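You operate a simulated robot arm through the tools that you are given. There is no shell and no other tool.

You are at the controls of a simulated robot arm. One attempt, no reset.

Task
Pack the travel caddy by the packing list and clamp the bottles in.
Fine: stand the bottle that is in it now on the worktop; the unlisted one stays out. Set down upright: travel bottle. Where these are worked on the way, their far stop is far enough and under half their travel is too little: caddy clamp.

Only the result counts: the job must be done as asked and must still hold three seconds after the hand-in. Knocking over, shifting, dropping, spilling or breaking anything else fails it.

Robot
A 7-joint arm with a fingered hand, fixed in place. Base frame: the origin is on the floor under the middle of its stand, x ahead of it, y to its left, z up; the work surface is at about z = 92. Readings come in cm, degrees, newtons and seconds.
It reaches about 116.4 cm from its shoulder. Its first joint turns from -166.0 to 166.0 degrees. Payload 4.7 kg.
The tool frame sits at the grasp point between the pads (the TCP): z along the fingers, y along the line on which they close. The tips reach 3.6 cm beyond it. The gripper opens to 12 cm; its body begins 4.2 cm behind the TCP. The gripper is a hand of 5 fingers: y runs from the thumb to the fingers, the wrist lies at [-1.8, -12.2, -21] in the tool frame, and closing takes about 1.5 s.
Orientation is that of the tool frame in the base frame, as a unit quaternion [w, x, y, z]. With the fingers straight down and the wrist toward the robot, the tool's x, y and z point along [0, 1, 0], [1, 0, 0] and [0, 0, -1] of the base frame.

Tools
- The arm moves only by the tool arm_command. Its arguments are lists of equal length, an entry for each row: "slide": the shift along the tool's x, y, z in units of 250 mm (1.0 is 250 mm), a list of three; "angular": the turn, a rotation vector about the tool's x, y, z in units of 90 degrees (1.0 is 90 degrees), a list of three; "hand": the opening in per cent of the stroke, from 0 (shut) to 100 (fully open). In form: {"slide": [[dx, dy, dz], ...], "angular": [[rx, ry, rz], ...], "hand": [hand, ...]}. A call has 1 to 20 rows; each row is the pose to reach, as a shift and turn from the pose commanded when the call began, along the tool's axes at that moment. A call with a number of a shift or a turn outside -1 to 1 is refused whole. Each row takes 0.2 s and may step no farther than 5 cm and 8.6 degrees from the row before; otherwise, or with a gripper value out of range, the whole call is refused. Where a pose cannot be reached the arm comes as near as it can. A force on the tool above 90 N (or 10 N above the force at the start of the call, whichever is more), or a blocked arm, ends the call early, and 0.2 s more pass. Each finger travels about 4.5 cm/s and halts on what it meets, pressing with about 27 N; the grip force reading is that of the motor and also rises with nothing between the fingers. The clock runs only during rows and for 0.2 s after the last one: add rows that repeat a pose to give the fingers time. The reply holds the time, the measured pose of the TCP, the force on the tool along the base axes, the opening and the grip force, in the units named above and with some noise, with the torque about the TCP (base axes, N m) and any sound that the robot's microphone picked up.
- Cameras (640 x 400 px; columns grow to the right, rows downward): "scene" is fixed at [5.15, 49.97, 164.69]; the picture's right is [-0.43, -0.90, 0.00], its down [-0.82, 0.39, -0.41] and it looks along [0.37, -0.18, -0.91] (base axes); focal length 364 px, centre (320, 200). "wrist" rides on the gripper at [7.3, -9.1, -14.3] in the tool frame; the picture's right is [-0.80, 0.28, -0.53], its down [-0.53, -0.73, 0.42] and it looks along [-0.27, 0.62, 0.74] (tool axes); focal length 234 px, centre (320, 200). There is no depth. A picture from a camera that has moved, and an enlarged one, comes with that camera's place and axes in the base frame and with its lens.
- capture(camera): a new picture of that camera. No time passes.
- hand_shape(shape): the hand has 5 fingers and takes this shape, open, in about a second: jaw (thumb against the fingers, like two jaws); tri (thumb and two fingers); tip (a fingertip pinch); poke (one finger out to press); point (the index stretched); flat (the hand flat); cup (the hand cupped); fist (a fist). The gripper value then closes the fingers along that shape, each until it touches; the sizes above hold for jaw. It gives what a move gives, with no picture.
- close_up(camera, box): a new picture of the part [left, top, right, bottom] of that camera's present view, enlarged. No time passes.
- hand_in(): hands the job in; it is judged then, once.

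Places have to be worked out from the pictures, the camera data and where the tool is seen. Open the gripper and draw the arm clear of the work before you hand the job in, unless the task says otherwise.

The tools are called after "Call:" by a JSON object that holds its "name" and its "arguments". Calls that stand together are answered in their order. arm_command: Moves the arm, as the interface text tells. Its arguments: {"type":"object","properties":{"slide":{"type":"array"},"angular":{"type":"array"},"hand":{"type":"array"}},"required":["slide","angular","hand"]} The other tools are called the same way: hand_shape (shape) gives the hand a shape; capture (camera) takes a picture; close_up (camera, box) takes an enlarged picture of a part of a camera's view; hand_in () hands the job in.

At the start:

```text
t: 0.0
position: [44.64, 40.97, 117.04]
tcp_rot: [0.0, 0.707, 0.707, 0.0]
force: [0.0, -0.1, 0.3]
moment: [0.0, 0.03, 0.02]
grip_width: 11.95
gripper_force: 0.1
shape: jaw
```

scene: 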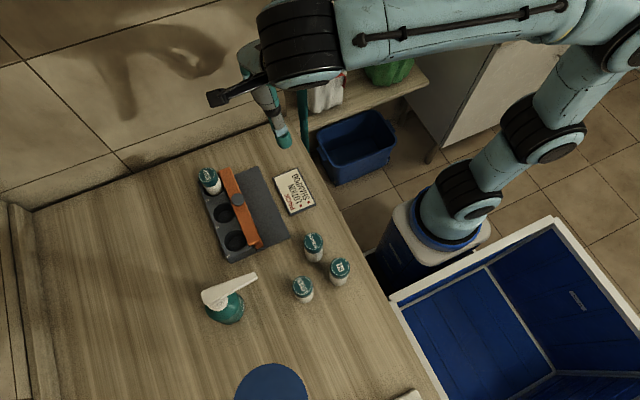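
wrist: 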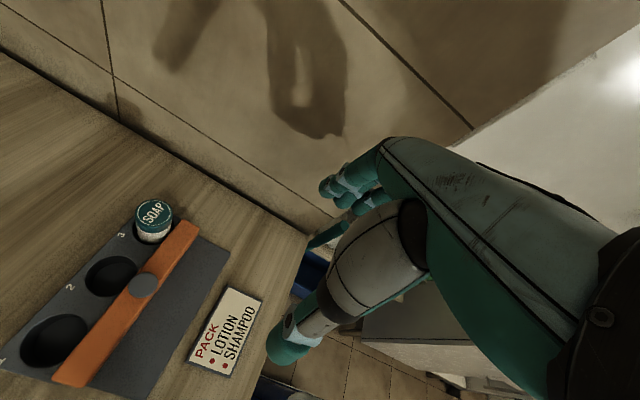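

The scene shows a caddy with a SOAP bottle in slot 3, an orange clamp bar, and a packing list "LOTION, SHAMPOO". I zoom in to read the bottle labels and the caddy.

Call:
{"name": "close_up", "arguments": {"camera": "scene", "box": [180, 140, 340, 240]}}

Call:
{"name": "close_up", "arguments": {"camera": "scene", "box": [270, 220, 370, 310]}}

Call:
{"name": "close_up", "arguments": {"camera": "wrist", "box": [0, 180, 280, 400]}}

Call:
{"name": "close_up", "arguments": {"camera": "scene", "box": [160, 240, 320, 340]}}

```text
4.00 times, centred on (260, 190) of scene
camera zoom: at [5.15, 49.97, 164.69], right [-0.43, -0.9, 0.0], down [-0.82, 0.39, -0.41], along [0.37, -0.18, -0.91], focal length 1458 px, centre (560, 240)
```

zoom: 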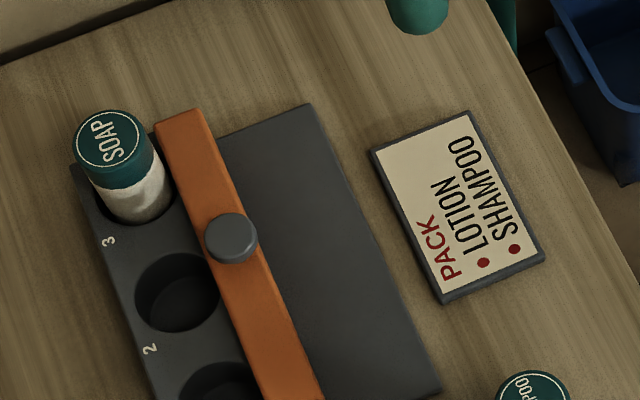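

```text
4.44 times, centred on (320, 265) of scene
camera zoom: at [5.15, 49.97, 164.69], right [-0.43, -0.9, 0.0], down [-0.82, 0.39, -0.41], along [0.37, -0.18, -0.91], focal length 1620 px, centre (320, -89)
```

zoom: 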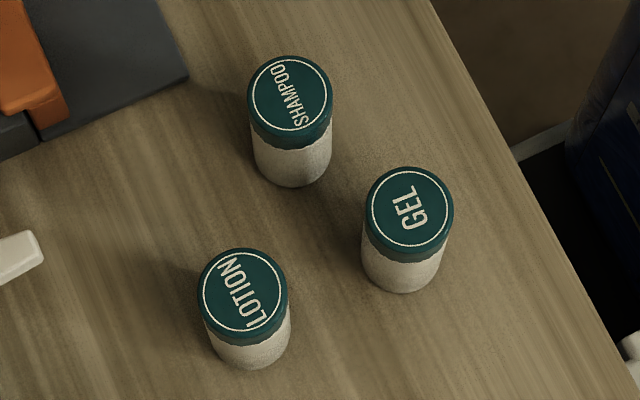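

```text
1.82 times, centred on (140, 290) of wrist
camera zoom: at [35.48, 48.14, 131.41], right [0.28, -0.8, 0.53], down [-0.73, -0.53, -0.42], along [0.62, -0.27, -0.74], focal length 426 px, centre (647, 36)
```

zoom: 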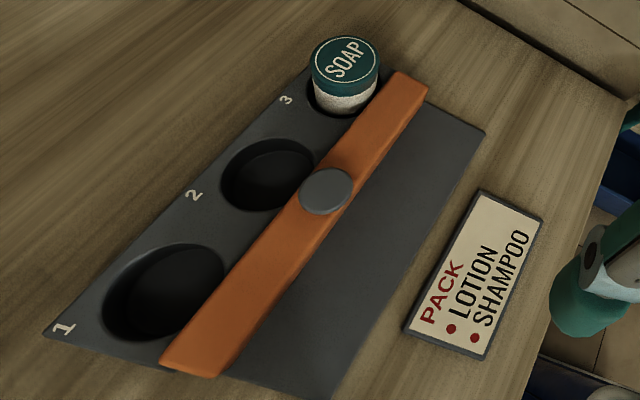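

```text
4.00 times, centred on (240, 290) of scene
camera zoom: at [5.15, 49.97, 164.69], right [-0.43, -0.9, 0.0], down [-0.82, 0.39, -0.41], along [0.37, -0.18, -0.91], focal length 1458 px, centre (640, -160)
```

zoom: 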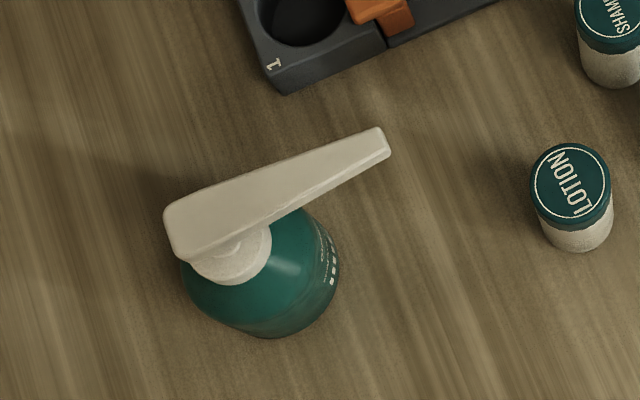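

The list calls for LOTION and SHAMPOO, and SOAP (slot 3) has to come out. I judge the slots to lie along base x at y≈55.3 (x≈32.4, 39.0, 45.5), with the bar at y≈51.6. I turn the hand to face +y so the wrist camera can see the clamp closely.

Call:
{"name": "arm_command", "arguments": {"slide": [[-0.031, -0.041, 0], [-0.062, -0.082, 0], [-0.092, -0.123, 0], [-0.123, -0.164, 0], [-0.154, -0.205, 0], [-0.185, -0.245, 0], [-0.216, -0.286, 0], [-0.247, -0.327, 0], [-0.277, -0.368, 0], [-0.308, -0.409, 0], [-0.339, -0.45, 0]], "angular": [[0, 0, -0.0909], [0, 0, -0.1818], [0, 0, -0.2727], [0, 0, -0.3636], [0, 0, -0.4545], [0, 0, -0.5454], [0, 0, -0.6363], [0, 0, -0.7272], [0, 0, -0.8181], [0, 0, -0.909], [0, 0, -1.0]], "hand": [100, 100, 100, 100, 100, 100, 100, 100, 100, 100, 100]}}

Call:
{"name": "capture", "arguments": {"camera": "wrist"}}

Call:
{"name": "capture", "arguments": {"camera": "scene"}}

```text
t: 2.4
position: [33.32, 32.39, 117.0]
tcp_rot: [-0.001, 0.0, 1.0, 0.0]
force: [1.0, -0.4, -0.4]
moment: [-0.01, 0.03, 0.0]
grip_width: 11.94
gripper_force: 0.1
shape: jaw
```

```text
taken
camera wrist: at [26.08, 23.24, 131.49], right [0.8, 0.28, 0.53], down [0.53, -0.73, -0.42], along [0.27, 0.62, -0.74], focal length 234 px, centre (320, 200)
```

wrist: 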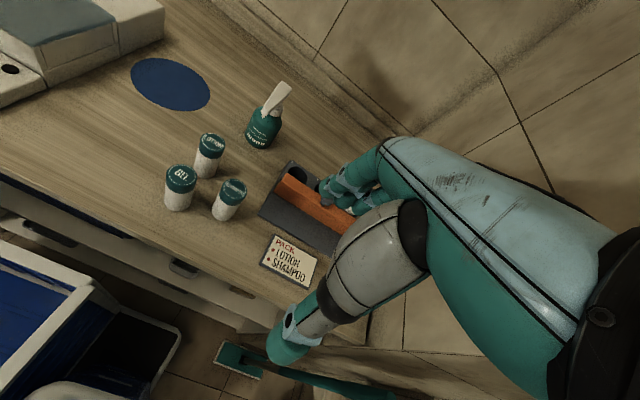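

```text
taken
```

scene: 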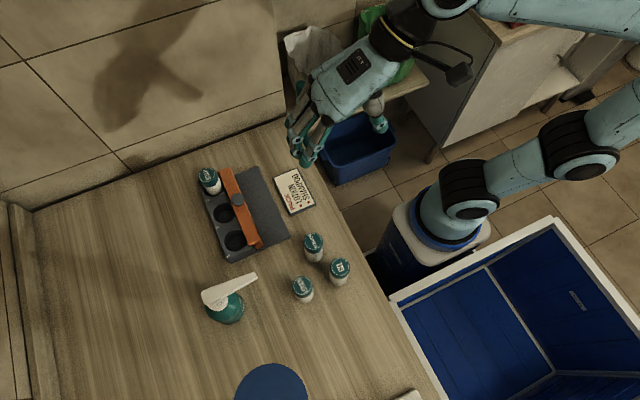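

The hand now faces +y, but it partly hides the caddy. I zoom in on the visible part of the bar before choosing a better viewpoint.

Call:
{"name": "close_up", "arguments": {"camera": "wrist", "box": [250, 150, 360, 260]}}

Call:
{"name": "close_up", "arguments": {"camera": "scene", "box": [195, 155, 295, 265]}}

```text
3.64 times, centred on (305, 205) of wrist
camera zoom: at [26.08, 23.24, 131.49], right [0.8, 0.28, 0.53], down [0.53, -0.73, -0.42], along [0.27, 0.62, -0.74], focal length 852 px, centre (374, 182)
```

zoom: 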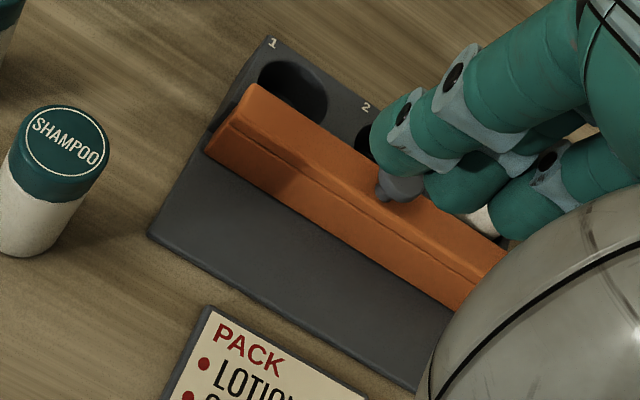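

```text
3.64 times, centred on (245, 210) of scene
camera zoom: at [5.15, 49.97, 164.69], right [-0.43, -0.9, 0.0], down [-0.82, 0.39, -0.41], along [0.37, -0.18, -0.91], focal length 1325 px, centre (593, 164)
```

zoom: 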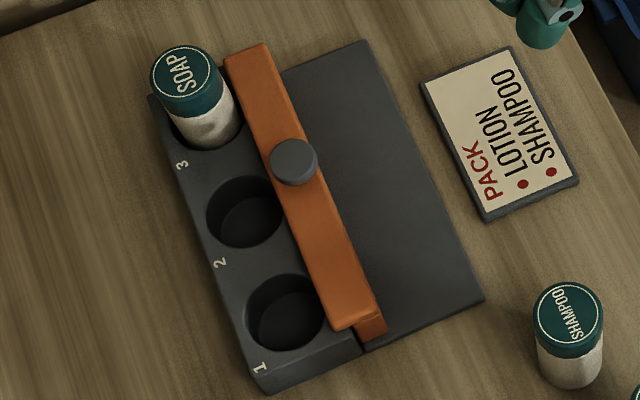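

The bar looks like an L-shaped slide standing on the slab, with empty slab on its −y side. I zoom in on its near end and on the gap beside SOAP to see whether it is closed or open.

Call:
{"name": "close_up", "arguments": {"camera": "scene", "box": [270, 225, 310, 250]}}

Call:
{"name": "close_up", "arguments": {"camera": "scene", "box": [235, 225, 285, 260]}}

Call:
{"name": "close_up", "arguments": {"camera": "scene", "box": [195, 160, 255, 215]}}

Call:
{"name": "close_up", "arguments": {"camera": "wrist", "box": [255, 155, 325, 205]}}

```text
16.00 times, centred on (290, 238) of scene
camera zoom: at [5.15, 49.97, 164.69], right [-0.43, -0.9, 0.0], down [-0.82, 0.39, -0.41], along [0.37, -0.18, -0.91], focal length 5831 px, centre (800, -400)
```

zoom: 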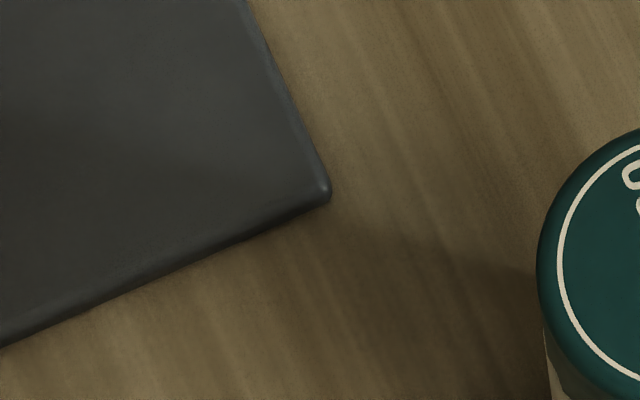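

```text
11.43 times, centred on (260, 242) of scene
camera zoom: at [5.15, 49.97, 164.69], right [-0.43, -0.9, 0.0], down [-0.82, 0.39, -0.41], along [0.37, -0.18, -0.91], focal length 4165 px, centre (1006, -286)
```

zoom: 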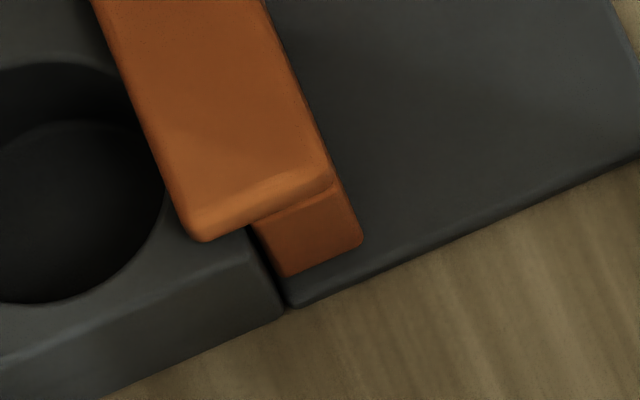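

```text
7.27 times, centred on (225, 188) of scene
camera zoom: at [5.15, 49.97, 164.69], right [-0.43, -0.9, 0.0], down [-0.82, 0.39, -0.41], along [0.37, -0.18, -0.91], focal length 2651 px, centre (1011, 291)
```

zoom: 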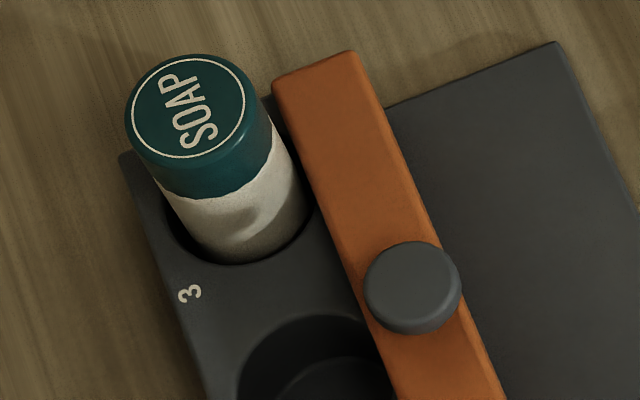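

```text
8.00 times, centred on (290, 180) of wrist
camera zoom: at [26.08, 23.24, 131.49], right [0.8, 0.28, 0.53], down [0.53, -0.73, -0.42], along [0.27, 0.62, -0.74], focal length 1873 px, centre (560, 360)
```

zoom: 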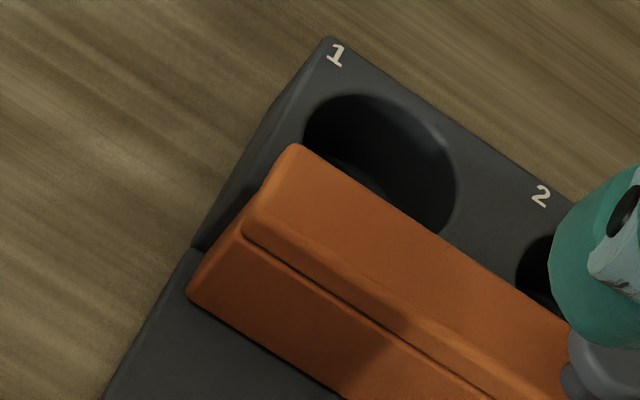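

The bar's web sits almost against the slot block (lip edge y≈53.0, web y≈50.6–52.1), so it looks closed and should open toward −y along the slab. I now look at the hand itself to learn how the fingers lie.

Call:
{"name": "close_up", "arguments": {"camera": "scene", "box": [270, 20, 430, 180]}}

Call:
{"name": "close_up", "arguments": {"camera": "wrist", "box": [240, 120, 460, 380]}}

```text
2.50 times, centred on (350, 100) of scene
camera zoom: at [5.15, 49.97, 164.69], right [-0.43, -0.9, 0.0], down [-0.82, 0.39, -0.41], along [0.37, -0.18, -0.91], focal length 911 px, centre (245, 450)
```

zoom: 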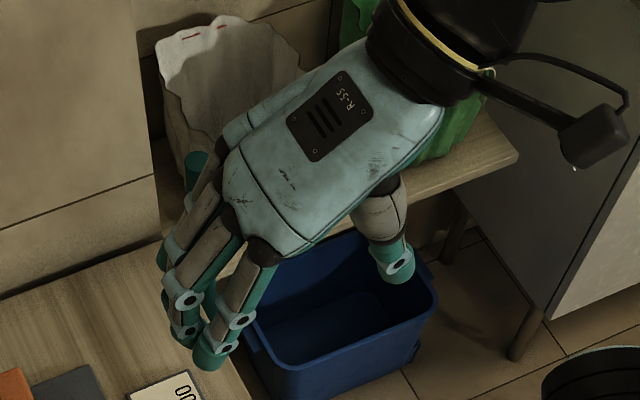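

```text
1.54 times, centred on (350, 250) of wrist
camera zoom: at [26.08, 23.24, 131.49], right [0.8, 0.28, 0.53], down [0.53, -0.73, -0.42], along [0.27, 0.62, -0.74], focal length 360 px, centre (274, 123)
```

zoom: 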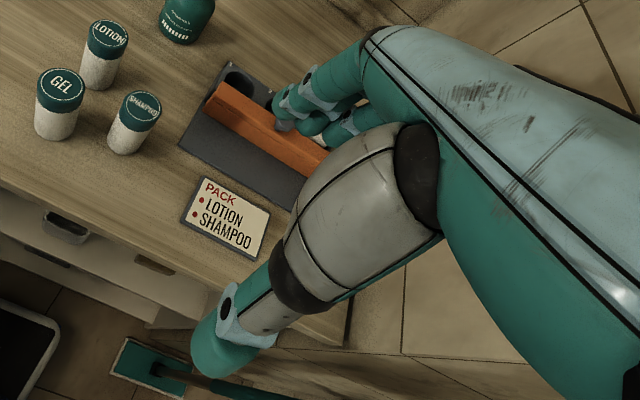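

The index and thumb oppose each other near tool x≈0, and the other fingers extend toward tool −x (here base +x). I change to the "tri" shape to fold the ring and little fingers away, and check how it looks.

Call:
{"name": "hand_shape", "arguments": {"shape": "tri"}}

Call:
{"name": "close_up", "arguments": {"camera": "scene", "box": [270, 20, 430, 180]}}

Call:
{"name": "capture", "arguments": {"camera": "wrist"}}

```text
t: 3.3
position: [33.32, 32.39, 117.08]
tcp_rot: [0.0, 0.001, 1.0, 0.0]
force: [0.4, 0.1, -0.2]
moment: [-0.01, -0.01, -0.01]
grip_width: 11.97
gripper_force: 0.1
shape: tri
```

```text
2.50 times, centred on (350, 100) of scene
camera zoom: at [5.15, 49.97, 164.69], right [-0.43, -0.9, 0.0], down [-0.82, 0.39, -0.41], along [0.37, -0.18, -0.91], focal length 911 px, centre (245, 450)
```

zoom: 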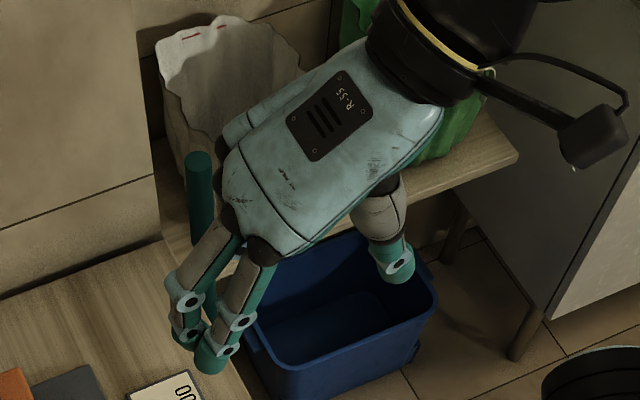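

```text
taken
camera wrist: at [26.08, 23.28, 131.5], right [0.8, 0.28, 0.53], down [0.53, -0.73, -0.42], along [0.27, 0.62, -0.74], focal length 234 px, centre (320, 200)
```

wrist: 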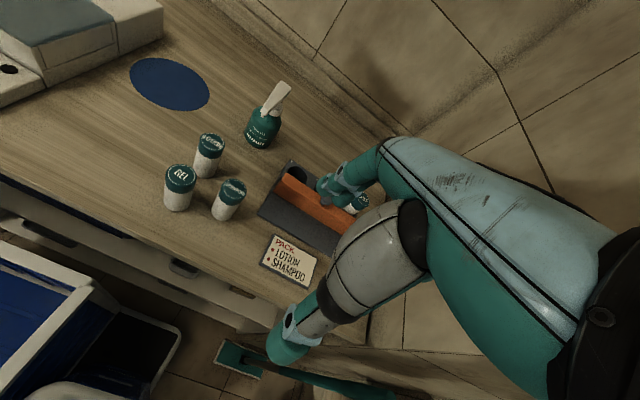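

Tri leaves the index, middle finger and thumb. I test a partial closing in free air to learn where the pads go.

Call:
{"name": "arm_command", "arguments": {"slide": [[0, 0, 0], [0, 0, 0], [0, 0, 0], [0, 0, 0], [0, 0, 0], [0, 0, 0], [0, 0, 0]], "angular": [[0, 0, 0], [0, 0, 0], [0, 0, 0], [0, 0, 0], [0, 0, 0], [0, 0, 0], [0, 0, 0]], "hand": [35, 35, 35, 35, 35, 35, 35]}}

Call:
{"name": "close_up", "arguments": {"camera": "scene", "box": [270, 80, 430, 180]}}

Call:
{"name": "close_up", "arguments": {"camera": "wrist", "box": [240, 140, 440, 380]}}

```text
t: 4.9
position: [33.42, 32.47, 116.97]
tcp_rot: [0.0, 0.0, 1.0, 0.0]
force: [-0.2, -0.3, 0.4]
moment: [-0.03, -0.01, 0.02]
grip_width: 4.26
gripper_force: 0.1
shape: tri
```

```text
4.00 times, centred on (350, 130) of scene
camera zoom: at [5.15, 49.97, 164.69], right [-0.43, -0.9, 0.0], down [-0.82, 0.39, -0.41], along [0.37, -0.18, -0.91], focal length 1458 px, centre (200, 480)
```

zoom: 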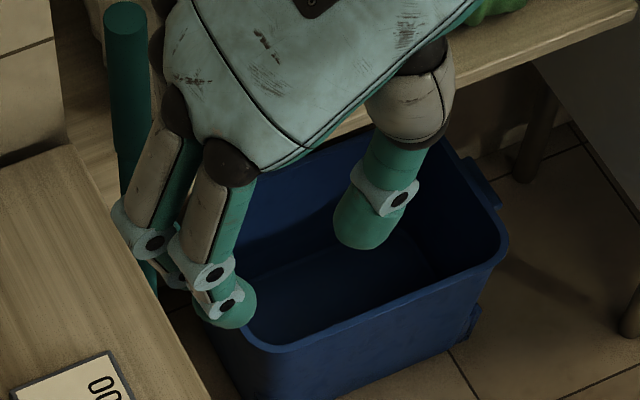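

```text
1.67 times, centred on (340, 260) of wrist
camera zoom: at [26.08, 23.26, 131.5], right [0.8, 0.28, 0.53], down [0.53, -0.73, -0.42], along [0.27, 0.62, -0.74], focal length 390 px, centre (287, 100)
```

zoom: 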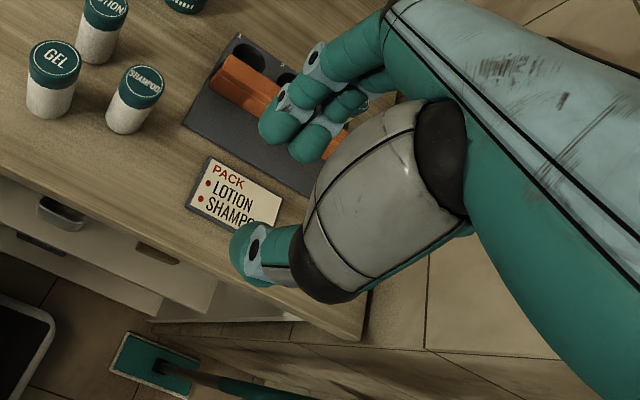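

The pads close symmetrically about the TCP, with the middle finger about 2 cm toward tool −x. A 45° yaw keeps the fingers clear of SOAP, so I move above the knob (about 39.0, 51.6) at that yaw and half open, then look.

Call:
{"name": "arm_command", "arguments": {"slide": [[-0.03, 0.111, 0.029], [-0.061, 0.222, 0.057], [-0.091, 0.333, 0.086], [-0.121, 0.443, 0.114], [-0.151, 0.554, 0.143], [-0.182, 0.665, 0.171], [-0.212, 0.776, 0.2], [-0.212, 0.776, 0.2]], "angular": [[0, 0, 0.0714], [0, 0, 0.1429], [0, 0, 0.2143], [0, 0, 0.2857], [0, 0, 0.3571], [0, 0, 0.4286], [0, 0, 0.5], [0, 0, 0.5]], "hand": [50, 50, 50, 50, 50, 50, 50, 50]}}

Call:
{"name": "capture", "arguments": {"camera": "wrist"}}

Call:
{"name": "capture", "arguments": {"camera": "scene"}}

```text
t: 6.7
position: [38.61, 51.82, 112.23]
tcp_rot: [0.0, 0.383, 0.924, 0.001]
force: [-0.1, 0.1, -0.2]
moment: [0.02, 0.01, 0.04]
grip_width: 5.99
gripper_force: 0.0
shape: tri
```

```text
taken
camera wrist: at [27.03, 50.48, 126.66], right [0.77, -0.37, 0.53], down [-0.14, -0.89, -0.42], along [0.63, 0.25, -0.74], focal length 234 px, centre (320, 200)
```

wrist: 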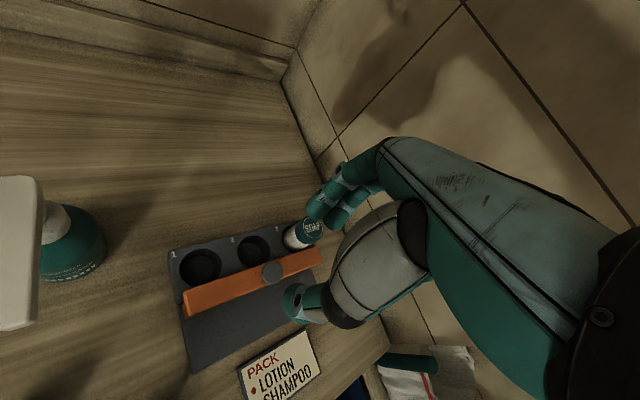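

```text
taken
```

scene: 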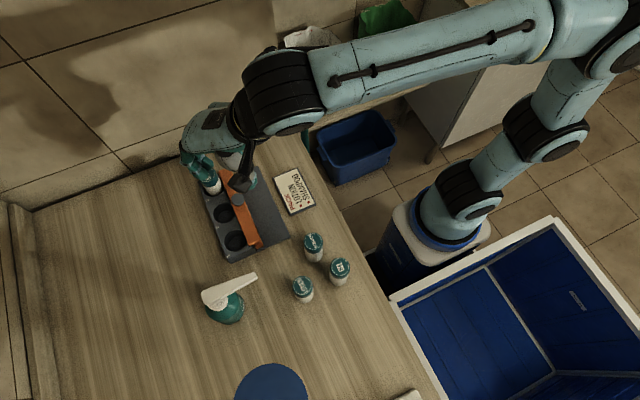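

This is a good view of the caddy. I zoom in to refine the positions of the knob, slots and SOAP.

Call:
{"name": "close_up", "arguments": {"camera": "wrist", "box": [160, 200, 340, 370]}}

Call:
{"name": "close_up", "arguments": {"camera": "scene", "box": [170, 90, 290, 220]}}

```text
2.35 times, centred on (250, 285) of wrist
camera zoom: at [27.03, 50.48, 126.66], right [0.77, -0.37, 0.53], down [-0.14, -0.89, -0.42], along [0.63, 0.25, -0.74], focal length 551 px, centre (485, 0)
```

zoom: 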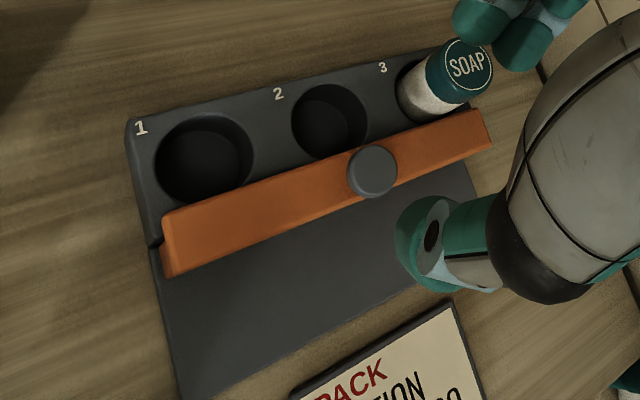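

```text
3.08 times, centred on (230, 155) of scene
camera zoom: at [5.15, 49.97, 164.69], right [-0.43, -0.9, 0.0], down [-0.82, 0.39, -0.41], along [0.37, -0.18, -0.91], focal length 1121 px, centre (597, 338)
```

zoom: 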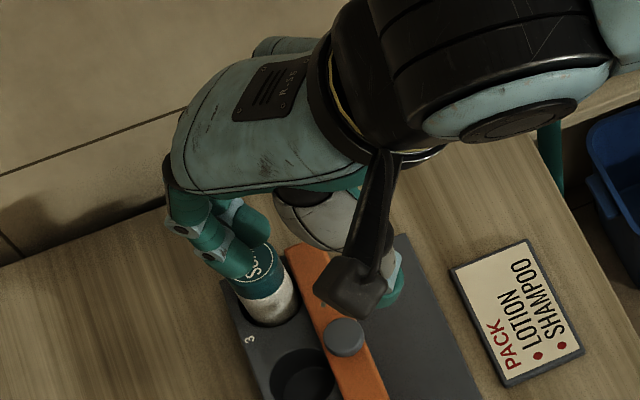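

The knob is at about (39.05, 51.75), top z≈99.2, and SOAP at about (45.5, 55.15), top ≈101.2. I narrow the fingers to about 4.5 cm and lower to just above the knob.

Call:
{"name": "arm_command", "arguments": {"slide": [[0, -0.011, 0], [0, -0.011, 0], [0, -0.011, 0.08], [0, -0.011, 0.16], [0, -0.011, 0.24], [0, -0.011, 0.3], [0, -0.011, 0.3]], "angular": [[0, 0, 0], [0, 0, 0], [0, 0, 0], [0, 0, 0], [0, 0, 0], [0, 0, 0], [0, 0, 0]], "hand": [37, 37, 37, 37, 37, 37, 37]}}

Call:
{"name": "close_up", "arguments": {"camera": "wrist", "box": [220, 140, 420, 340]}}

Call:
{"name": "close_up", "arguments": {"camera": "scene", "box": [170, 120, 290, 240]}}

```text
t: 8.3
position: [38.34, 51.76, 104.51]
tcp_rot: [0.0, 0.382, 0.924, 0.0]
force: [0.6, -0.6, -0.4]
moment: [0.01, 0.03, 0.0]
grip_width: 4.49
gripper_force: 0.1
shape: tri
```

```text
2.00 times, centred on (320, 240) of wrist
camera zoom: at [26.72, 50.45, 119.01], right [0.77, -0.37, 0.53], down [-0.14, -0.89, -0.42], along [0.63, 0.25, -0.74], focal length 468 px, centre (320, 120)
```

zoom: 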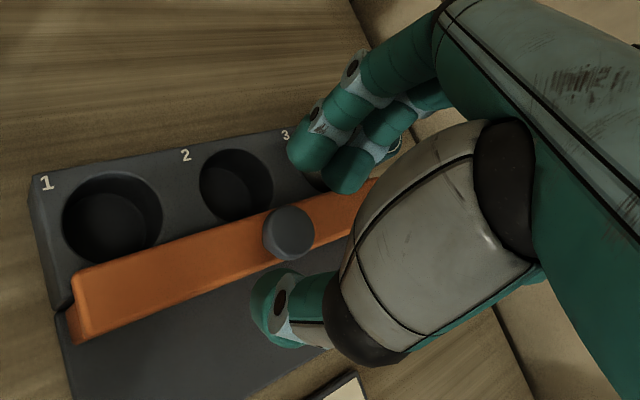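

```text
3.33 times, centred on (230, 180) of scene
camera zoom: at [5.15, 49.97, 164.69], right [-0.43, -0.9, 0.0], down [-0.82, 0.39, -0.41], along [0.37, -0.18, -0.91], focal length 1215 px, centre (620, 267)
```

zoom: 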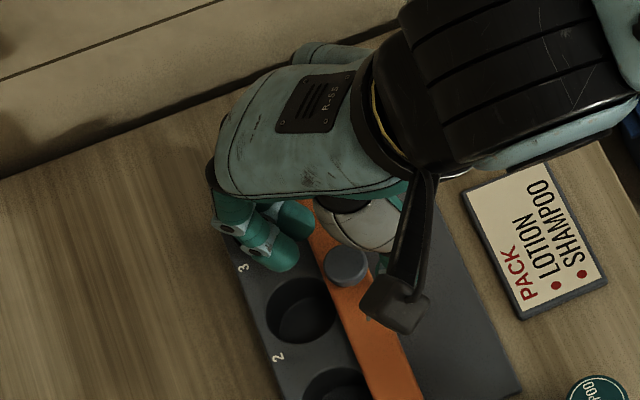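

The three pads straddle the knob, which sits near their centre. I lower to TCP z≈101.8, so the tips should end just above the bar, and check.

Call:
{"name": "arm_command", "arguments": {"slide": [[-0.012, 0, 0.03], [-0.012, 0, 0.06], [-0.012, 0, 0.085], [-0.012, 0, 0.108], [-0.012, 0, 0.108]], "angular": [[0, 0, 0], [0, 0, 0], [0, 0, 0], [0, 0, 0], [0, 0, 0]], "hand": [37, 37, 37, 37, 37]}}

Call:
{"name": "close_up", "arguments": {"camera": "wrist", "box": [220, 140, 420, 340]}}

Call:
{"name": "close_up", "arguments": {"camera": "scene", "box": [190, 150, 270, 230]}}

```text
t: 9.5
position: [38.61, 51.37, 101.91]
tcp_rot: [0.0, 0.383, 0.924, 0.0]
force: [-0.1, -0.4, 1.1]
moment: [-0.01, 0.0, -0.01]
grip_width: 4.51
gripper_force: 0.0
shape: tri
```

```text
2.00 times, centred on (320, 240) of wrist
camera zoom: at [27.06, 50.03, 116.31], right [0.77, -0.37, 0.53], down [-0.14, -0.89, -0.42], along [0.63, 0.25, -0.74], focal length 468 px, centre (320, 120)
```

zoom: 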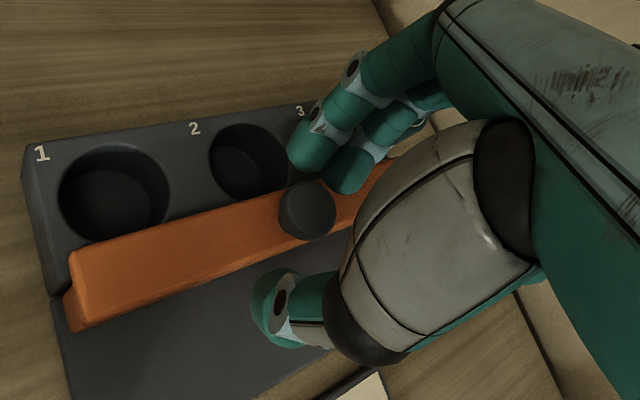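

```text
5.00 times, centred on (230, 190) of scene
camera zoom: at [5.15, 49.97, 164.69], right [-0.43, -0.9, 0.0], down [-0.82, 0.39, -0.41], along [0.37, -0.18, -0.91], focal length 1822 px, centre (770, 250)
```

zoom: 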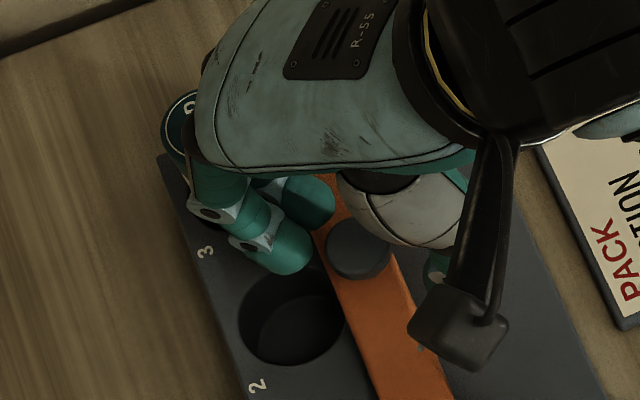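

The readings are calm and the knob sits between the pads, slightly toward the finger side. I lower another 0.3 cm and close on the knob.

Call:
{"name": "arm_command", "arguments": {"slide": [[0, 0, 0.012], [0, 0, 0.012], [0, 0, 0.012], [0, 0, 0.012], [0, 0, 0.012], [0, 0, 0.012], [0, 0, 0.012]], "angular": [[0, 0, 0], [0, 0, 0], [0, 0, 0], [0, 0, 0], [0, 0, 0], [0, 0, 0], [0, 0, 0]], "hand": [37, 30, 22, 15, 10, 10, 10]}}

Call:
{"name": "close_up", "arguments": {"camera": "wrist", "box": [220, 140, 420, 340]}}

Call:
{"name": "close_up", "arguments": {"camera": "scene", "box": [190, 150, 270, 230]}}

```text
t: 11.1
position: [38.63, 51.4, 101.6]
tcp_rot: [0.0, 0.382, 0.924, -0.001]
force: [4.0, 0.2, -1.7]
moment: [0.06, -0.12, 0.01]
grip_width: 1.64
gripper_force: 27.4
shape: tri
```

```text
2.00 times, centred on (320, 240) of wrist
camera zoom: at [27.06, 50.11, 115.98], right [0.77, -0.37, 0.53], down [-0.14, -0.89, -0.42], along [0.63, 0.25, -0.74], focal length 468 px, centre (320, 120)
```

zoom: 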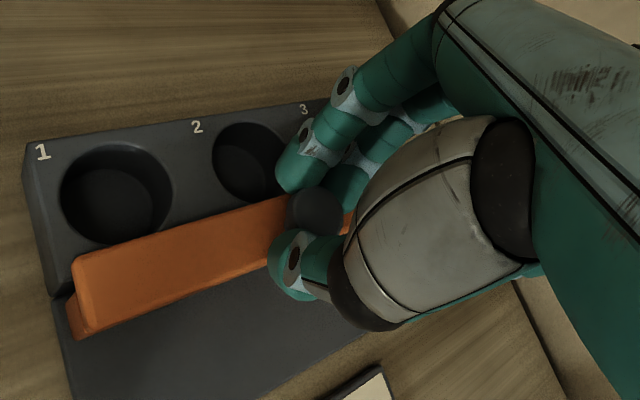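

```text
5.00 times, centred on (230, 190) of scene
camera zoom: at [5.15, 49.97, 164.69], right [-0.43, -0.9, 0.0], down [-0.82, 0.39, -0.41], along [0.37, -0.18, -0.91], focal length 1822 px, centre (770, 250)
```

zoom: 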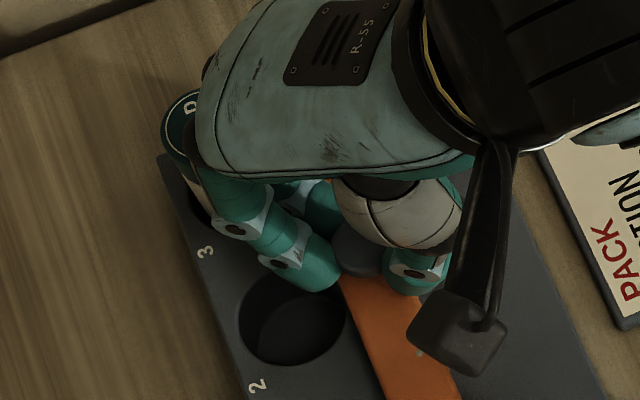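

The knob is held (grip force 27 N). I pull the bar 2 cm toward −y and watch the force.

Call:
{"name": "arm_command", "arguments": {"slide": [[-0.0141, -0.0141, 0.012], [-0.0283, -0.0283, 0.012], [-0.0424, -0.0424, 0.012], [-0.0566, -0.0566, 0.012], [-0.0566, -0.0566, 0.012]], "angular": [[0, 0, 0], [0, 0, 0], [0, 0, 0], [0, 0, 0], [0, 0, 0]], "hand": [10, 10, 10, 10, 10]}}

Call:
{"name": "close_up", "arguments": {"camera": "wrist", "box": [140, 140, 420, 390]}}

Call:
{"name": "close_up", "arguments": {"camera": "scene", "box": [190, 150, 290, 270]}}

```text
t: 12.3
position: [38.76, 49.42, 101.36]
tcp_rot: [-0.001, 0.384, 0.923, 0.002]
force: [-0.6, -0.2, 29.8]
moment: [0.1, -0.09, 0.0]
grip_width: 1.82
gripper_force: 26.7
shape: tri
```

```text
1.60 times, centred on (280, 265) of wrist
camera zoom: at [27.07, 47.98, 115.72], right [0.77, -0.37, 0.52], down [-0.14, -0.89, -0.43], along [0.63, 0.25, -0.74], focal length 375 px, centre (384, 96)
```

zoom: 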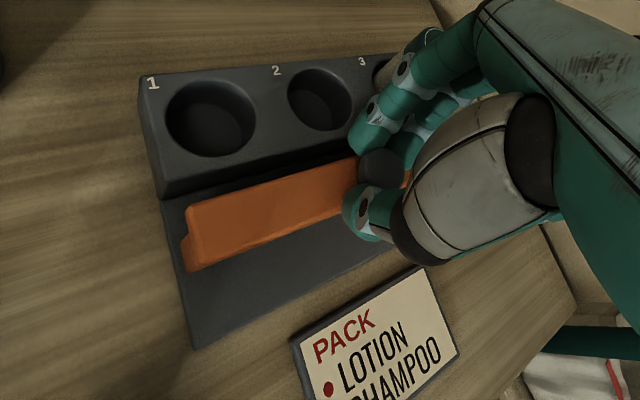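

```text
3.33 times, centred on (240, 210) of scene
camera zoom: at [5.15, 49.97, 164.69], right [-0.43, -0.9, 0.0], down [-0.82, 0.39, -0.41], along [0.37, -0.18, -0.91], focal length 1215 px, centre (587, 167)
```

zoom: 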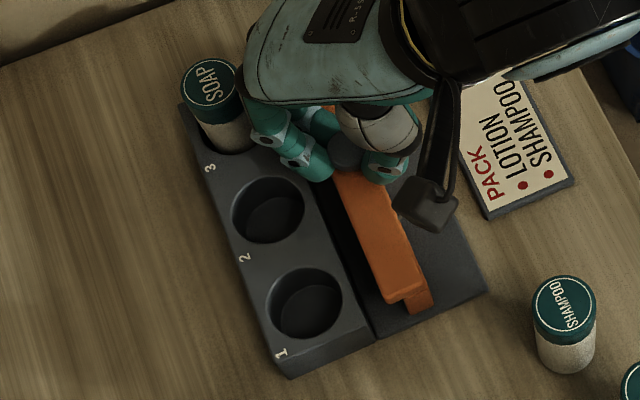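

The bar slides freely and has opened 2 cm. I had pressed slightly downward by mistake, so I lift that back out and pull on toward −y.

Call:
{"name": "arm_command", "arguments": {"slide": [[0, 0, -0.012], [-0.0141, -0.0141, -0.012], [-0.0283, -0.0283, -0.012], [-0.0424, -0.0424, -0.012], [-0.0566, -0.0566, -0.012], [-0.0707, -0.0707, -0.012], [-0.0707, -0.0707, -0.012]], "angular": [[0, 0, 0], [0, 0, 0], [0, 0, 0], [0, 0, 0], [0, 0, 0], [0, 0, 0], [0, 0, 0]], "hand": [10, 10, 10, 10, 10, 10, 10]}}

Call:
{"name": "close_up", "arguments": {"camera": "scene", "box": [190, 150, 290, 270]}}

Call:
{"name": "close_up", "arguments": {"camera": "wrist", "box": [140, 140, 420, 390]}}

```text
t: 13.9
position: [38.64, 46.84, 101.45]
tcp_rot: [0.0, 0.382, 0.924, 0.0]
force: [-1.3, 0.4, 12.4]
moment: [0.03, -0.05, 0.01]
grip_width: 1.79
gripper_force: 26.9
shape: tri
```

```text
3.33 times, centred on (240, 210) of scene
camera zoom: at [5.15, 49.97, 164.69], right [-0.43, -0.9, 0.0], down [-0.82, 0.39, -0.41], along [0.37, -0.18, -0.91], focal length 1215 px, centre (587, 167)
```

zoom: 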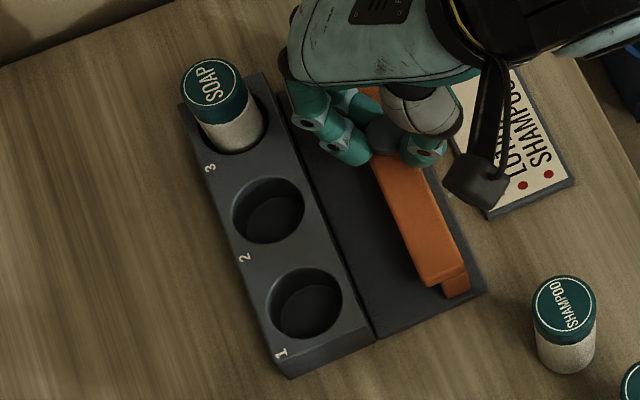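

```text
1.60 times, centred on (280, 265) of wrist
camera zoom: at [27.06, 45.59, 115.82], right [0.77, -0.37, 0.53], down [-0.14, -0.89, -0.42], along [0.63, 0.25, -0.74], focal length 375 px, centre (384, 96)
```

zoom: 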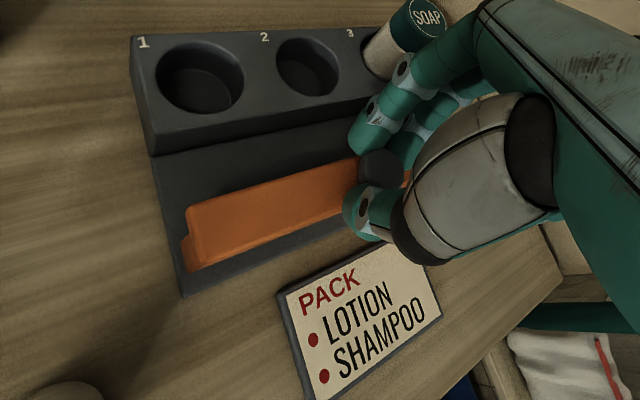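

The bar is now almost at the slab's −y edge. I pull in small steps to find the far stop without straining the caddy.

Call:
{"name": "arm_command", "arguments": {"slide": [[-0.0085, -0.0085, -0.004], [-0.017, -0.017, -0.004], [-0.017, -0.017, -0.004]], "angular": [[0, 0, 0], [0, 0, 0], [0, 0, 0]], "hand": [10, 10, 10]}}

Call:
{"name": "close_up", "arguments": {"camera": "scene", "box": [190, 150, 290, 270]}}

```text
t: 14.7
position: [38.64, 46.32, 101.49]
tcp_rot: [0.001, 0.383, 0.924, -0.001]
force: [-0.1, -0.1, 0.3]
moment: [0.05, -0.02, 0.03]
grip_width: 1.77
gripper_force: 27.6
shape: tri
```

```text
3.33 times, centred on (240, 210) of scene
camera zoom: at [5.15, 49.97, 164.69], right [-0.43, -0.9, 0.0], down [-0.82, 0.39, -0.41], along [0.37, -0.18, -0.91], focal length 1215 px, centre (587, 167)
```

zoom: 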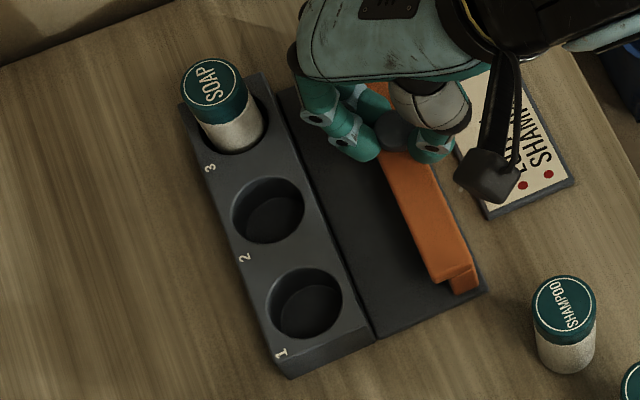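

Still free, with no resistance. I pull another 0.5 cm in small steps.

Call:
{"name": "arm_command", "arguments": {"slide": [[-0.0057, -0.0057, 0], [-0.0113, -0.0113, 0], [-0.0141, -0.0141, 0], [-0.0141, -0.0141, 0]], "angular": [[0, 0, 0], [0, 0, 0], [0, 0, 0], [0, 0, 0]], "hand": [10, 10, 10, 10]}}

Call:
{"name": "close_up", "arguments": {"camera": "scene", "box": [190, 150, 290, 270]}}

```text
t: 15.7
position: [38.72, 46.12, 101.54]
tcp_rot: [0.001, 0.382, 0.924, 0.0]
force: [0.5, 13.3, 0.3]
moment: [0.39, -0.07, 0.15]
grip_width: 1.71
gripper_force: 26.8
shape: tri
```

```text
3.33 times, centred on (240, 210) of scene
camera zoom: at [5.15, 49.97, 164.69], right [-0.43, -0.9, 0.0], down [-0.82, 0.39, -0.41], along [0.37, -0.18, -0.91], focal length 1215 px, centre (587, 167)
```

zoom: 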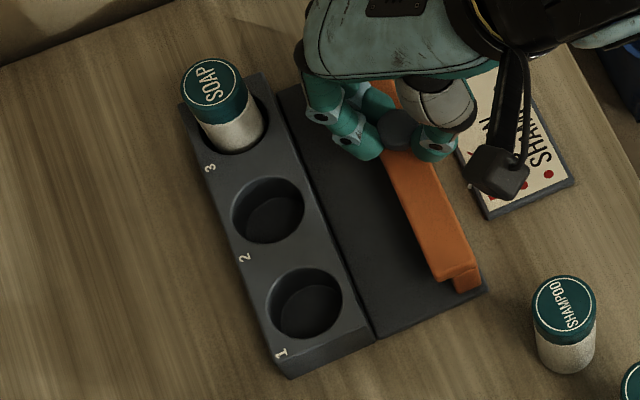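

Resistance of 13 N in +y shows the bar has reached its open stop (about 5.3 cm of travel). I ease off, release the knob and rise.

Call:
{"name": "arm_command", "arguments": {"slide": [[0.006, 0.006, 0], [0.006, 0.006, 0], [0.006, 0.006, 0], [0.006, 0.006, 0], [0.006, 0.006, 0], [0.006, 0.006, -0.1], [0.006, 0.006, -0.2], [0.006, 0.006, -0.3], [0.006, 0.006, -0.42], [0.006, 0.006, -0.42]], "angular": [[0, 0, 0], [0, 0, 0], [0, 0, 0], [0, 0, 0], [0, 0, 0], [0, 0, 0], [0, 0, 0], [0, 0, 0], [0, 0, 0], [0, 0, 0]], "hand": [10, 30, 42, 42, 42, 42, 42, 42, 50, 54]}}

Call:
{"name": "capture", "arguments": {"camera": "wrist"}}

Call:
{"name": "capture", "arguments": {"camera": "scene"}}

```text
t: 17.9
position: [38.95, 46.09, 112.26]
tcp_rot: [0.0, 0.383, 0.924, 0.0]
force: [-0.1, -0.7, 0.0]
moment: [0.02, -0.05, 0.0]
grip_width: 6.43
gripper_force: 0.0
shape: tri
```

```text
taken
camera wrist: at [27.25, 44.74, 126.68], right [0.77, -0.37, 0.53], down [-0.14, -0.89, -0.42], along [0.63, 0.25, -0.74], focal length 234 px, centre (320, 200)
```

wrist: 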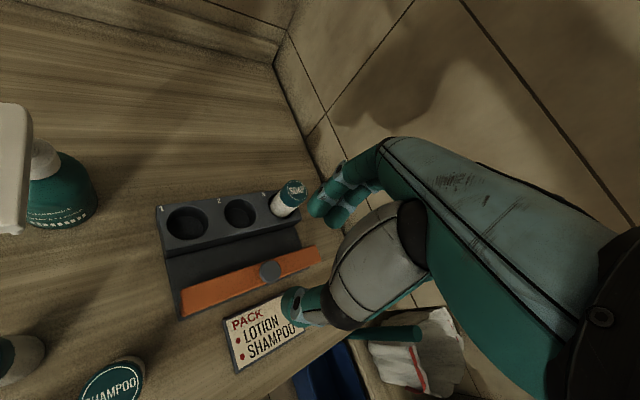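

```text
taken
```

scene: 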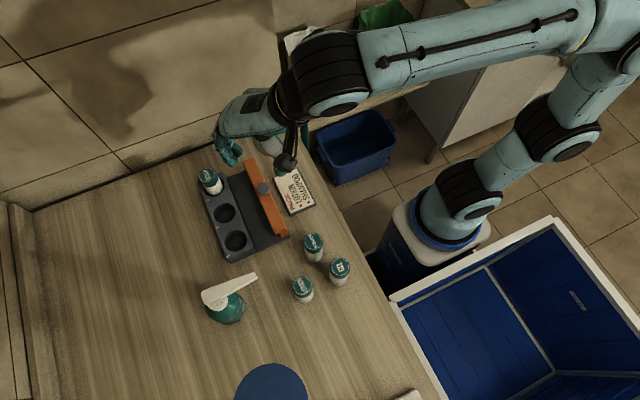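

The clamp stays open. I zoom in on SOAP from here to refine its position before grasping.

Call:
{"name": "close_up", "arguments": {"camera": "wrist", "box": [150, 160, 330, 280]}}

Call:
{"name": "close_up", "arguments": {"camera": "scene", "box": [190, 150, 290, 270]}}

```text
3.33 times, centred on (240, 220) of wrist
camera zoom: at [27.25, 44.74, 126.68], right [0.77, -0.37, 0.53], down [-0.14, -0.89, -0.42], along [0.63, 0.25, -0.74], focal length 781 px, centre (587, 133)
```

zoom: 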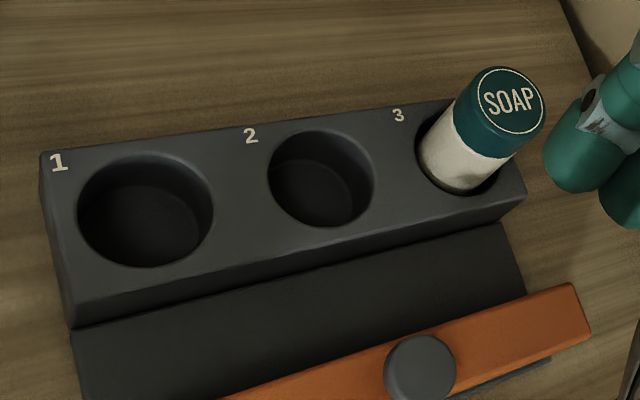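

```text
3.33 times, centred on (240, 210) of scene
camera zoom: at [5.15, 49.97, 164.69], right [-0.43, -0.9, 0.0], down [-0.82, 0.39, -0.41], along [0.37, -0.18, -0.91], focal length 1215 px, centre (587, 167)
```

zoom: 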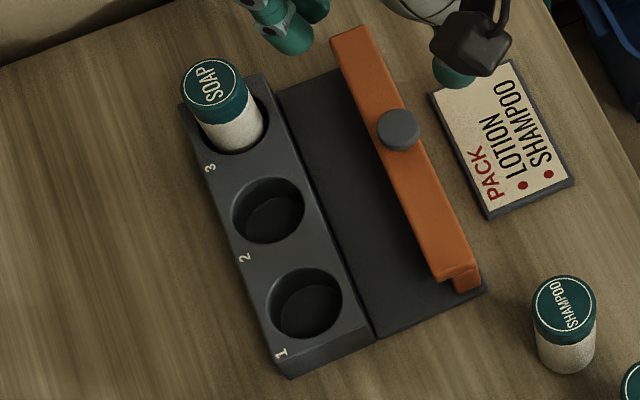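

SOAP's top centre is about (45.55, 55.2). I move above it with a 6.5 cm opening, lower until the tips pass just beside the cap, and check.

Call:
{"name": "arm_command", "arguments": {"slide": [[0.018, 0.113, 0], [0.036, 0.226, 0], [0.053, 0.339, 0], [0.071, 0.452, 0], [0.071, 0.452, 0], [0.071, 0.452, 0.1], [0.071, 0.452, 0.2], [0.071, 0.452, 0.29], [0.071, 0.452, 0.29]], "angular": [[0, 0, 0], [0, 0, 0], [0, 0, 0], [0, 0, 0], [0, 0, 0], [0, 0, 0], [0, 0, 0], [0, 0, 0], [0, 0, 0]], "hand": [56, 56, 56, 56, 56, 56, 56, 56, 56]}}

Call:
{"name": "close_up", "arguments": {"camera": "wrist", "box": [200, 140, 420, 360]}}

Call:
{"name": "close_up", "arguments": {"camera": "scene", "box": [160, 100, 280, 220]}}

```text
t: 19.9
position: [45.4, 55.2, 104.7]
tcp_rot: [0.001, 0.382, 0.924, 0.0]
force: [0.1, 0.5, 0.4]
moment: [0.03, 0.0, 0.03]
grip_width: 6.67
gripper_force: 0.1
shape: tri
```

```text
1.82 times, centred on (310, 250) of wrist
camera zoom: at [33.84, 53.87, 119.16], right [0.77, -0.37, 0.53], down [-0.14, -0.89, -0.42], along [0.63, 0.25, -0.74], focal length 426 px, centre (338, 109)
```

zoom: 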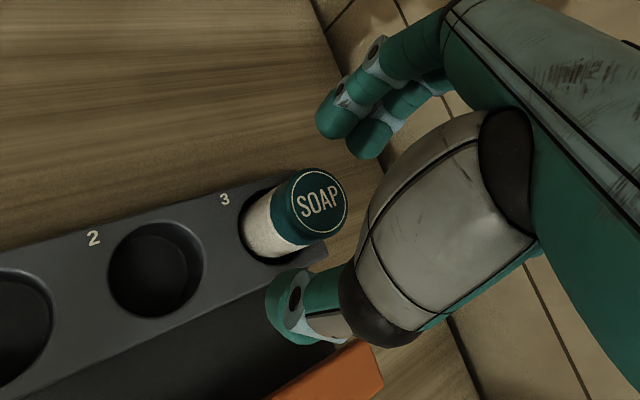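

```text
3.33 times, centred on (220, 160) of scene
camera zoom: at [5.15, 49.97, 164.69], right [-0.43, -0.9, 0.0], down [-0.82, 0.39, -0.41], along [0.37, -0.18, -0.91], focal length 1215 px, centre (653, 333)
```

zoom: 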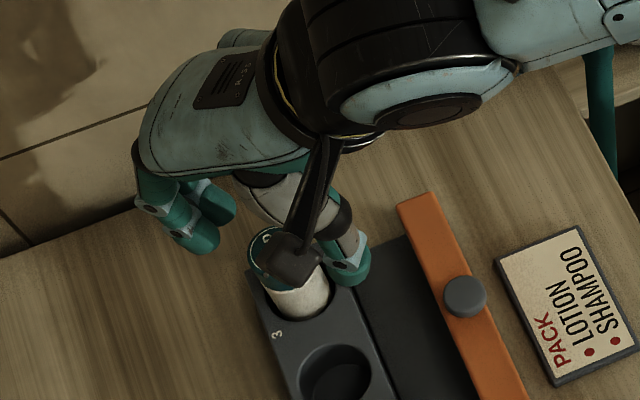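

The cap is centred between the pads. I lower to TCP z≈100.5 (tips about 97, above the block top at 96) and close on the bottle.

Call:
{"name": "arm_command", "arguments": {"slide": [[0, 0, 0.06], [0, 0, 0.12], [0, 0, 0.172], [0, 0, 0.172], [0, 0, 0.172], [0, 0, 0.172], [0, 0, 0.172], [0, 0, 0.172], [0, 0, 0.172], [0, 0, 0.172]], "angular": [[0, 0, 0], [0, 0, 0], [0, 0, 0], [0, 0, 0], [0, 0, 0], [0, 0, 0], [0, 0, 0], [0, 0, 0], [0, 0, 0], [0, 0, 0]], "hand": [56, 56, 56, 56, 45, 35, 25, 20, 20, 20]}}

Call:
{"name": "close_up", "arguments": {"camera": "wrist", "box": [200, 140, 420, 360]}}

Call:
{"name": "close_up", "arguments": {"camera": "scene", "box": [160, 100, 280, 220]}}

```text
t: 22.1
position: [45.41, 55.13, 100.57]
tcp_rot: [0.0, 0.383, 0.924, 0.0]
force: [-1.0, 0.3, 0.2]
moment: [-0.04, -0.01, -0.01]
grip_width: 2.78
gripper_force: 26.3
shape: tri
```

```text
1.82 times, centred on (310, 250) of wrist
camera zoom: at [33.82, 53.84, 114.9], right [0.77, -0.37, 0.53], down [-0.14, -0.89, -0.42], along [0.63, 0.25, -0.74], focal length 426 px, centre (338, 109)
```

zoom: 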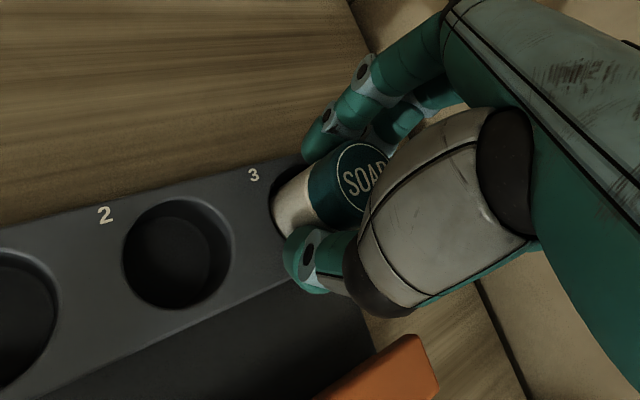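

```text
3.33 times, centred on (220, 160) of scene
camera zoom: at [5.15, 49.97, 164.69], right [-0.43, -0.9, 0.0], down [-0.82, 0.39, -0.41], along [0.37, -0.18, -0.91], focal length 1215 px, centre (653, 333)
```

zoom: 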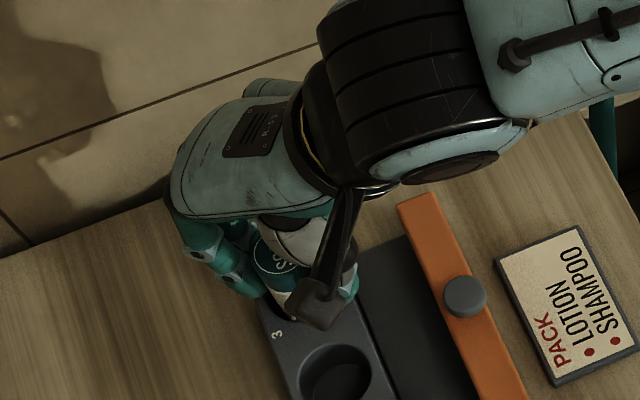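

The grip holds SOAP at 26 N. I lift it straight up 12 cm and check that it hangs upright.

Call:
{"name": "arm_command", "arguments": {"slide": [[0, 0, -0.04], [0, 0, -0.08], [0, 0, -0.14], [0, 0, -0.22], [0, 0, -0.32], [0, 0, -0.42], [0, 0, -0.48], [0, 0, -0.48]], "angular": [[0, 0, 0], [0, 0, 0], [0, 0, 0], [0, 0, 0], [0, 0, 0], [0, 0, 0], [0, 0, 0], [0, 0, 0]], "hand": [20, 20, 20, 20, 20, 20, 20, 20]}}

Call:
{"name": "capture", "arguments": {"camera": "wrist"}}

Call:
{"name": "capture", "arguments": {"camera": "scene"}}

```text
t: 23.9
position: [45.39, 55.4, 112.34]
tcp_rot: [0.001, 0.383, 0.924, 0.0]
force: [0.0, -0.1, -0.5]
moment: [0.0, -0.02, -0.01]
grip_width: 2.77
gripper_force: 27.3
shape: tri
```

```text
taken
camera wrist: at [33.84, 53.98, 126.85], right [0.77, -0.37, 0.53], down [-0.14, -0.89, -0.42], along [0.63, 0.25, -0.74], focal length 234 px, centre (320, 200)
```

wrist: 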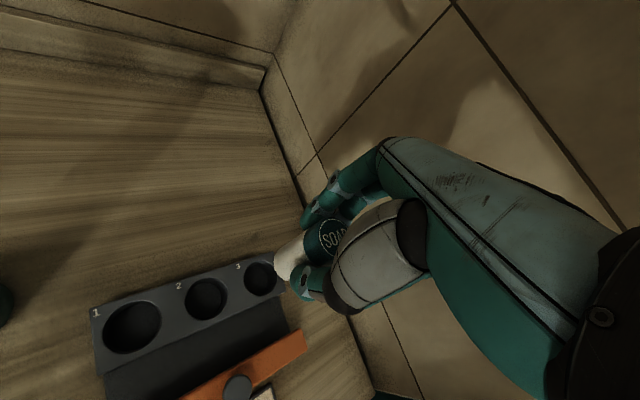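

```text
taken
```

scene: 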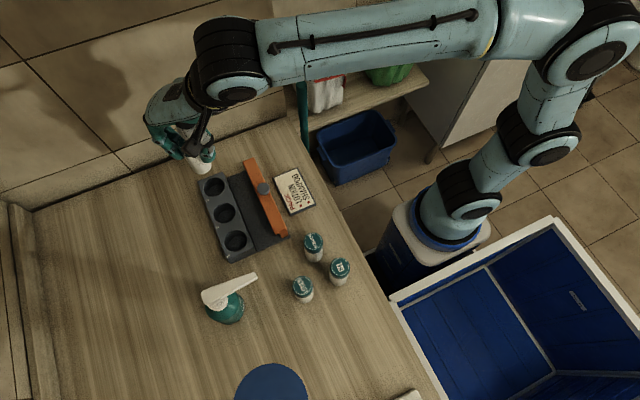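

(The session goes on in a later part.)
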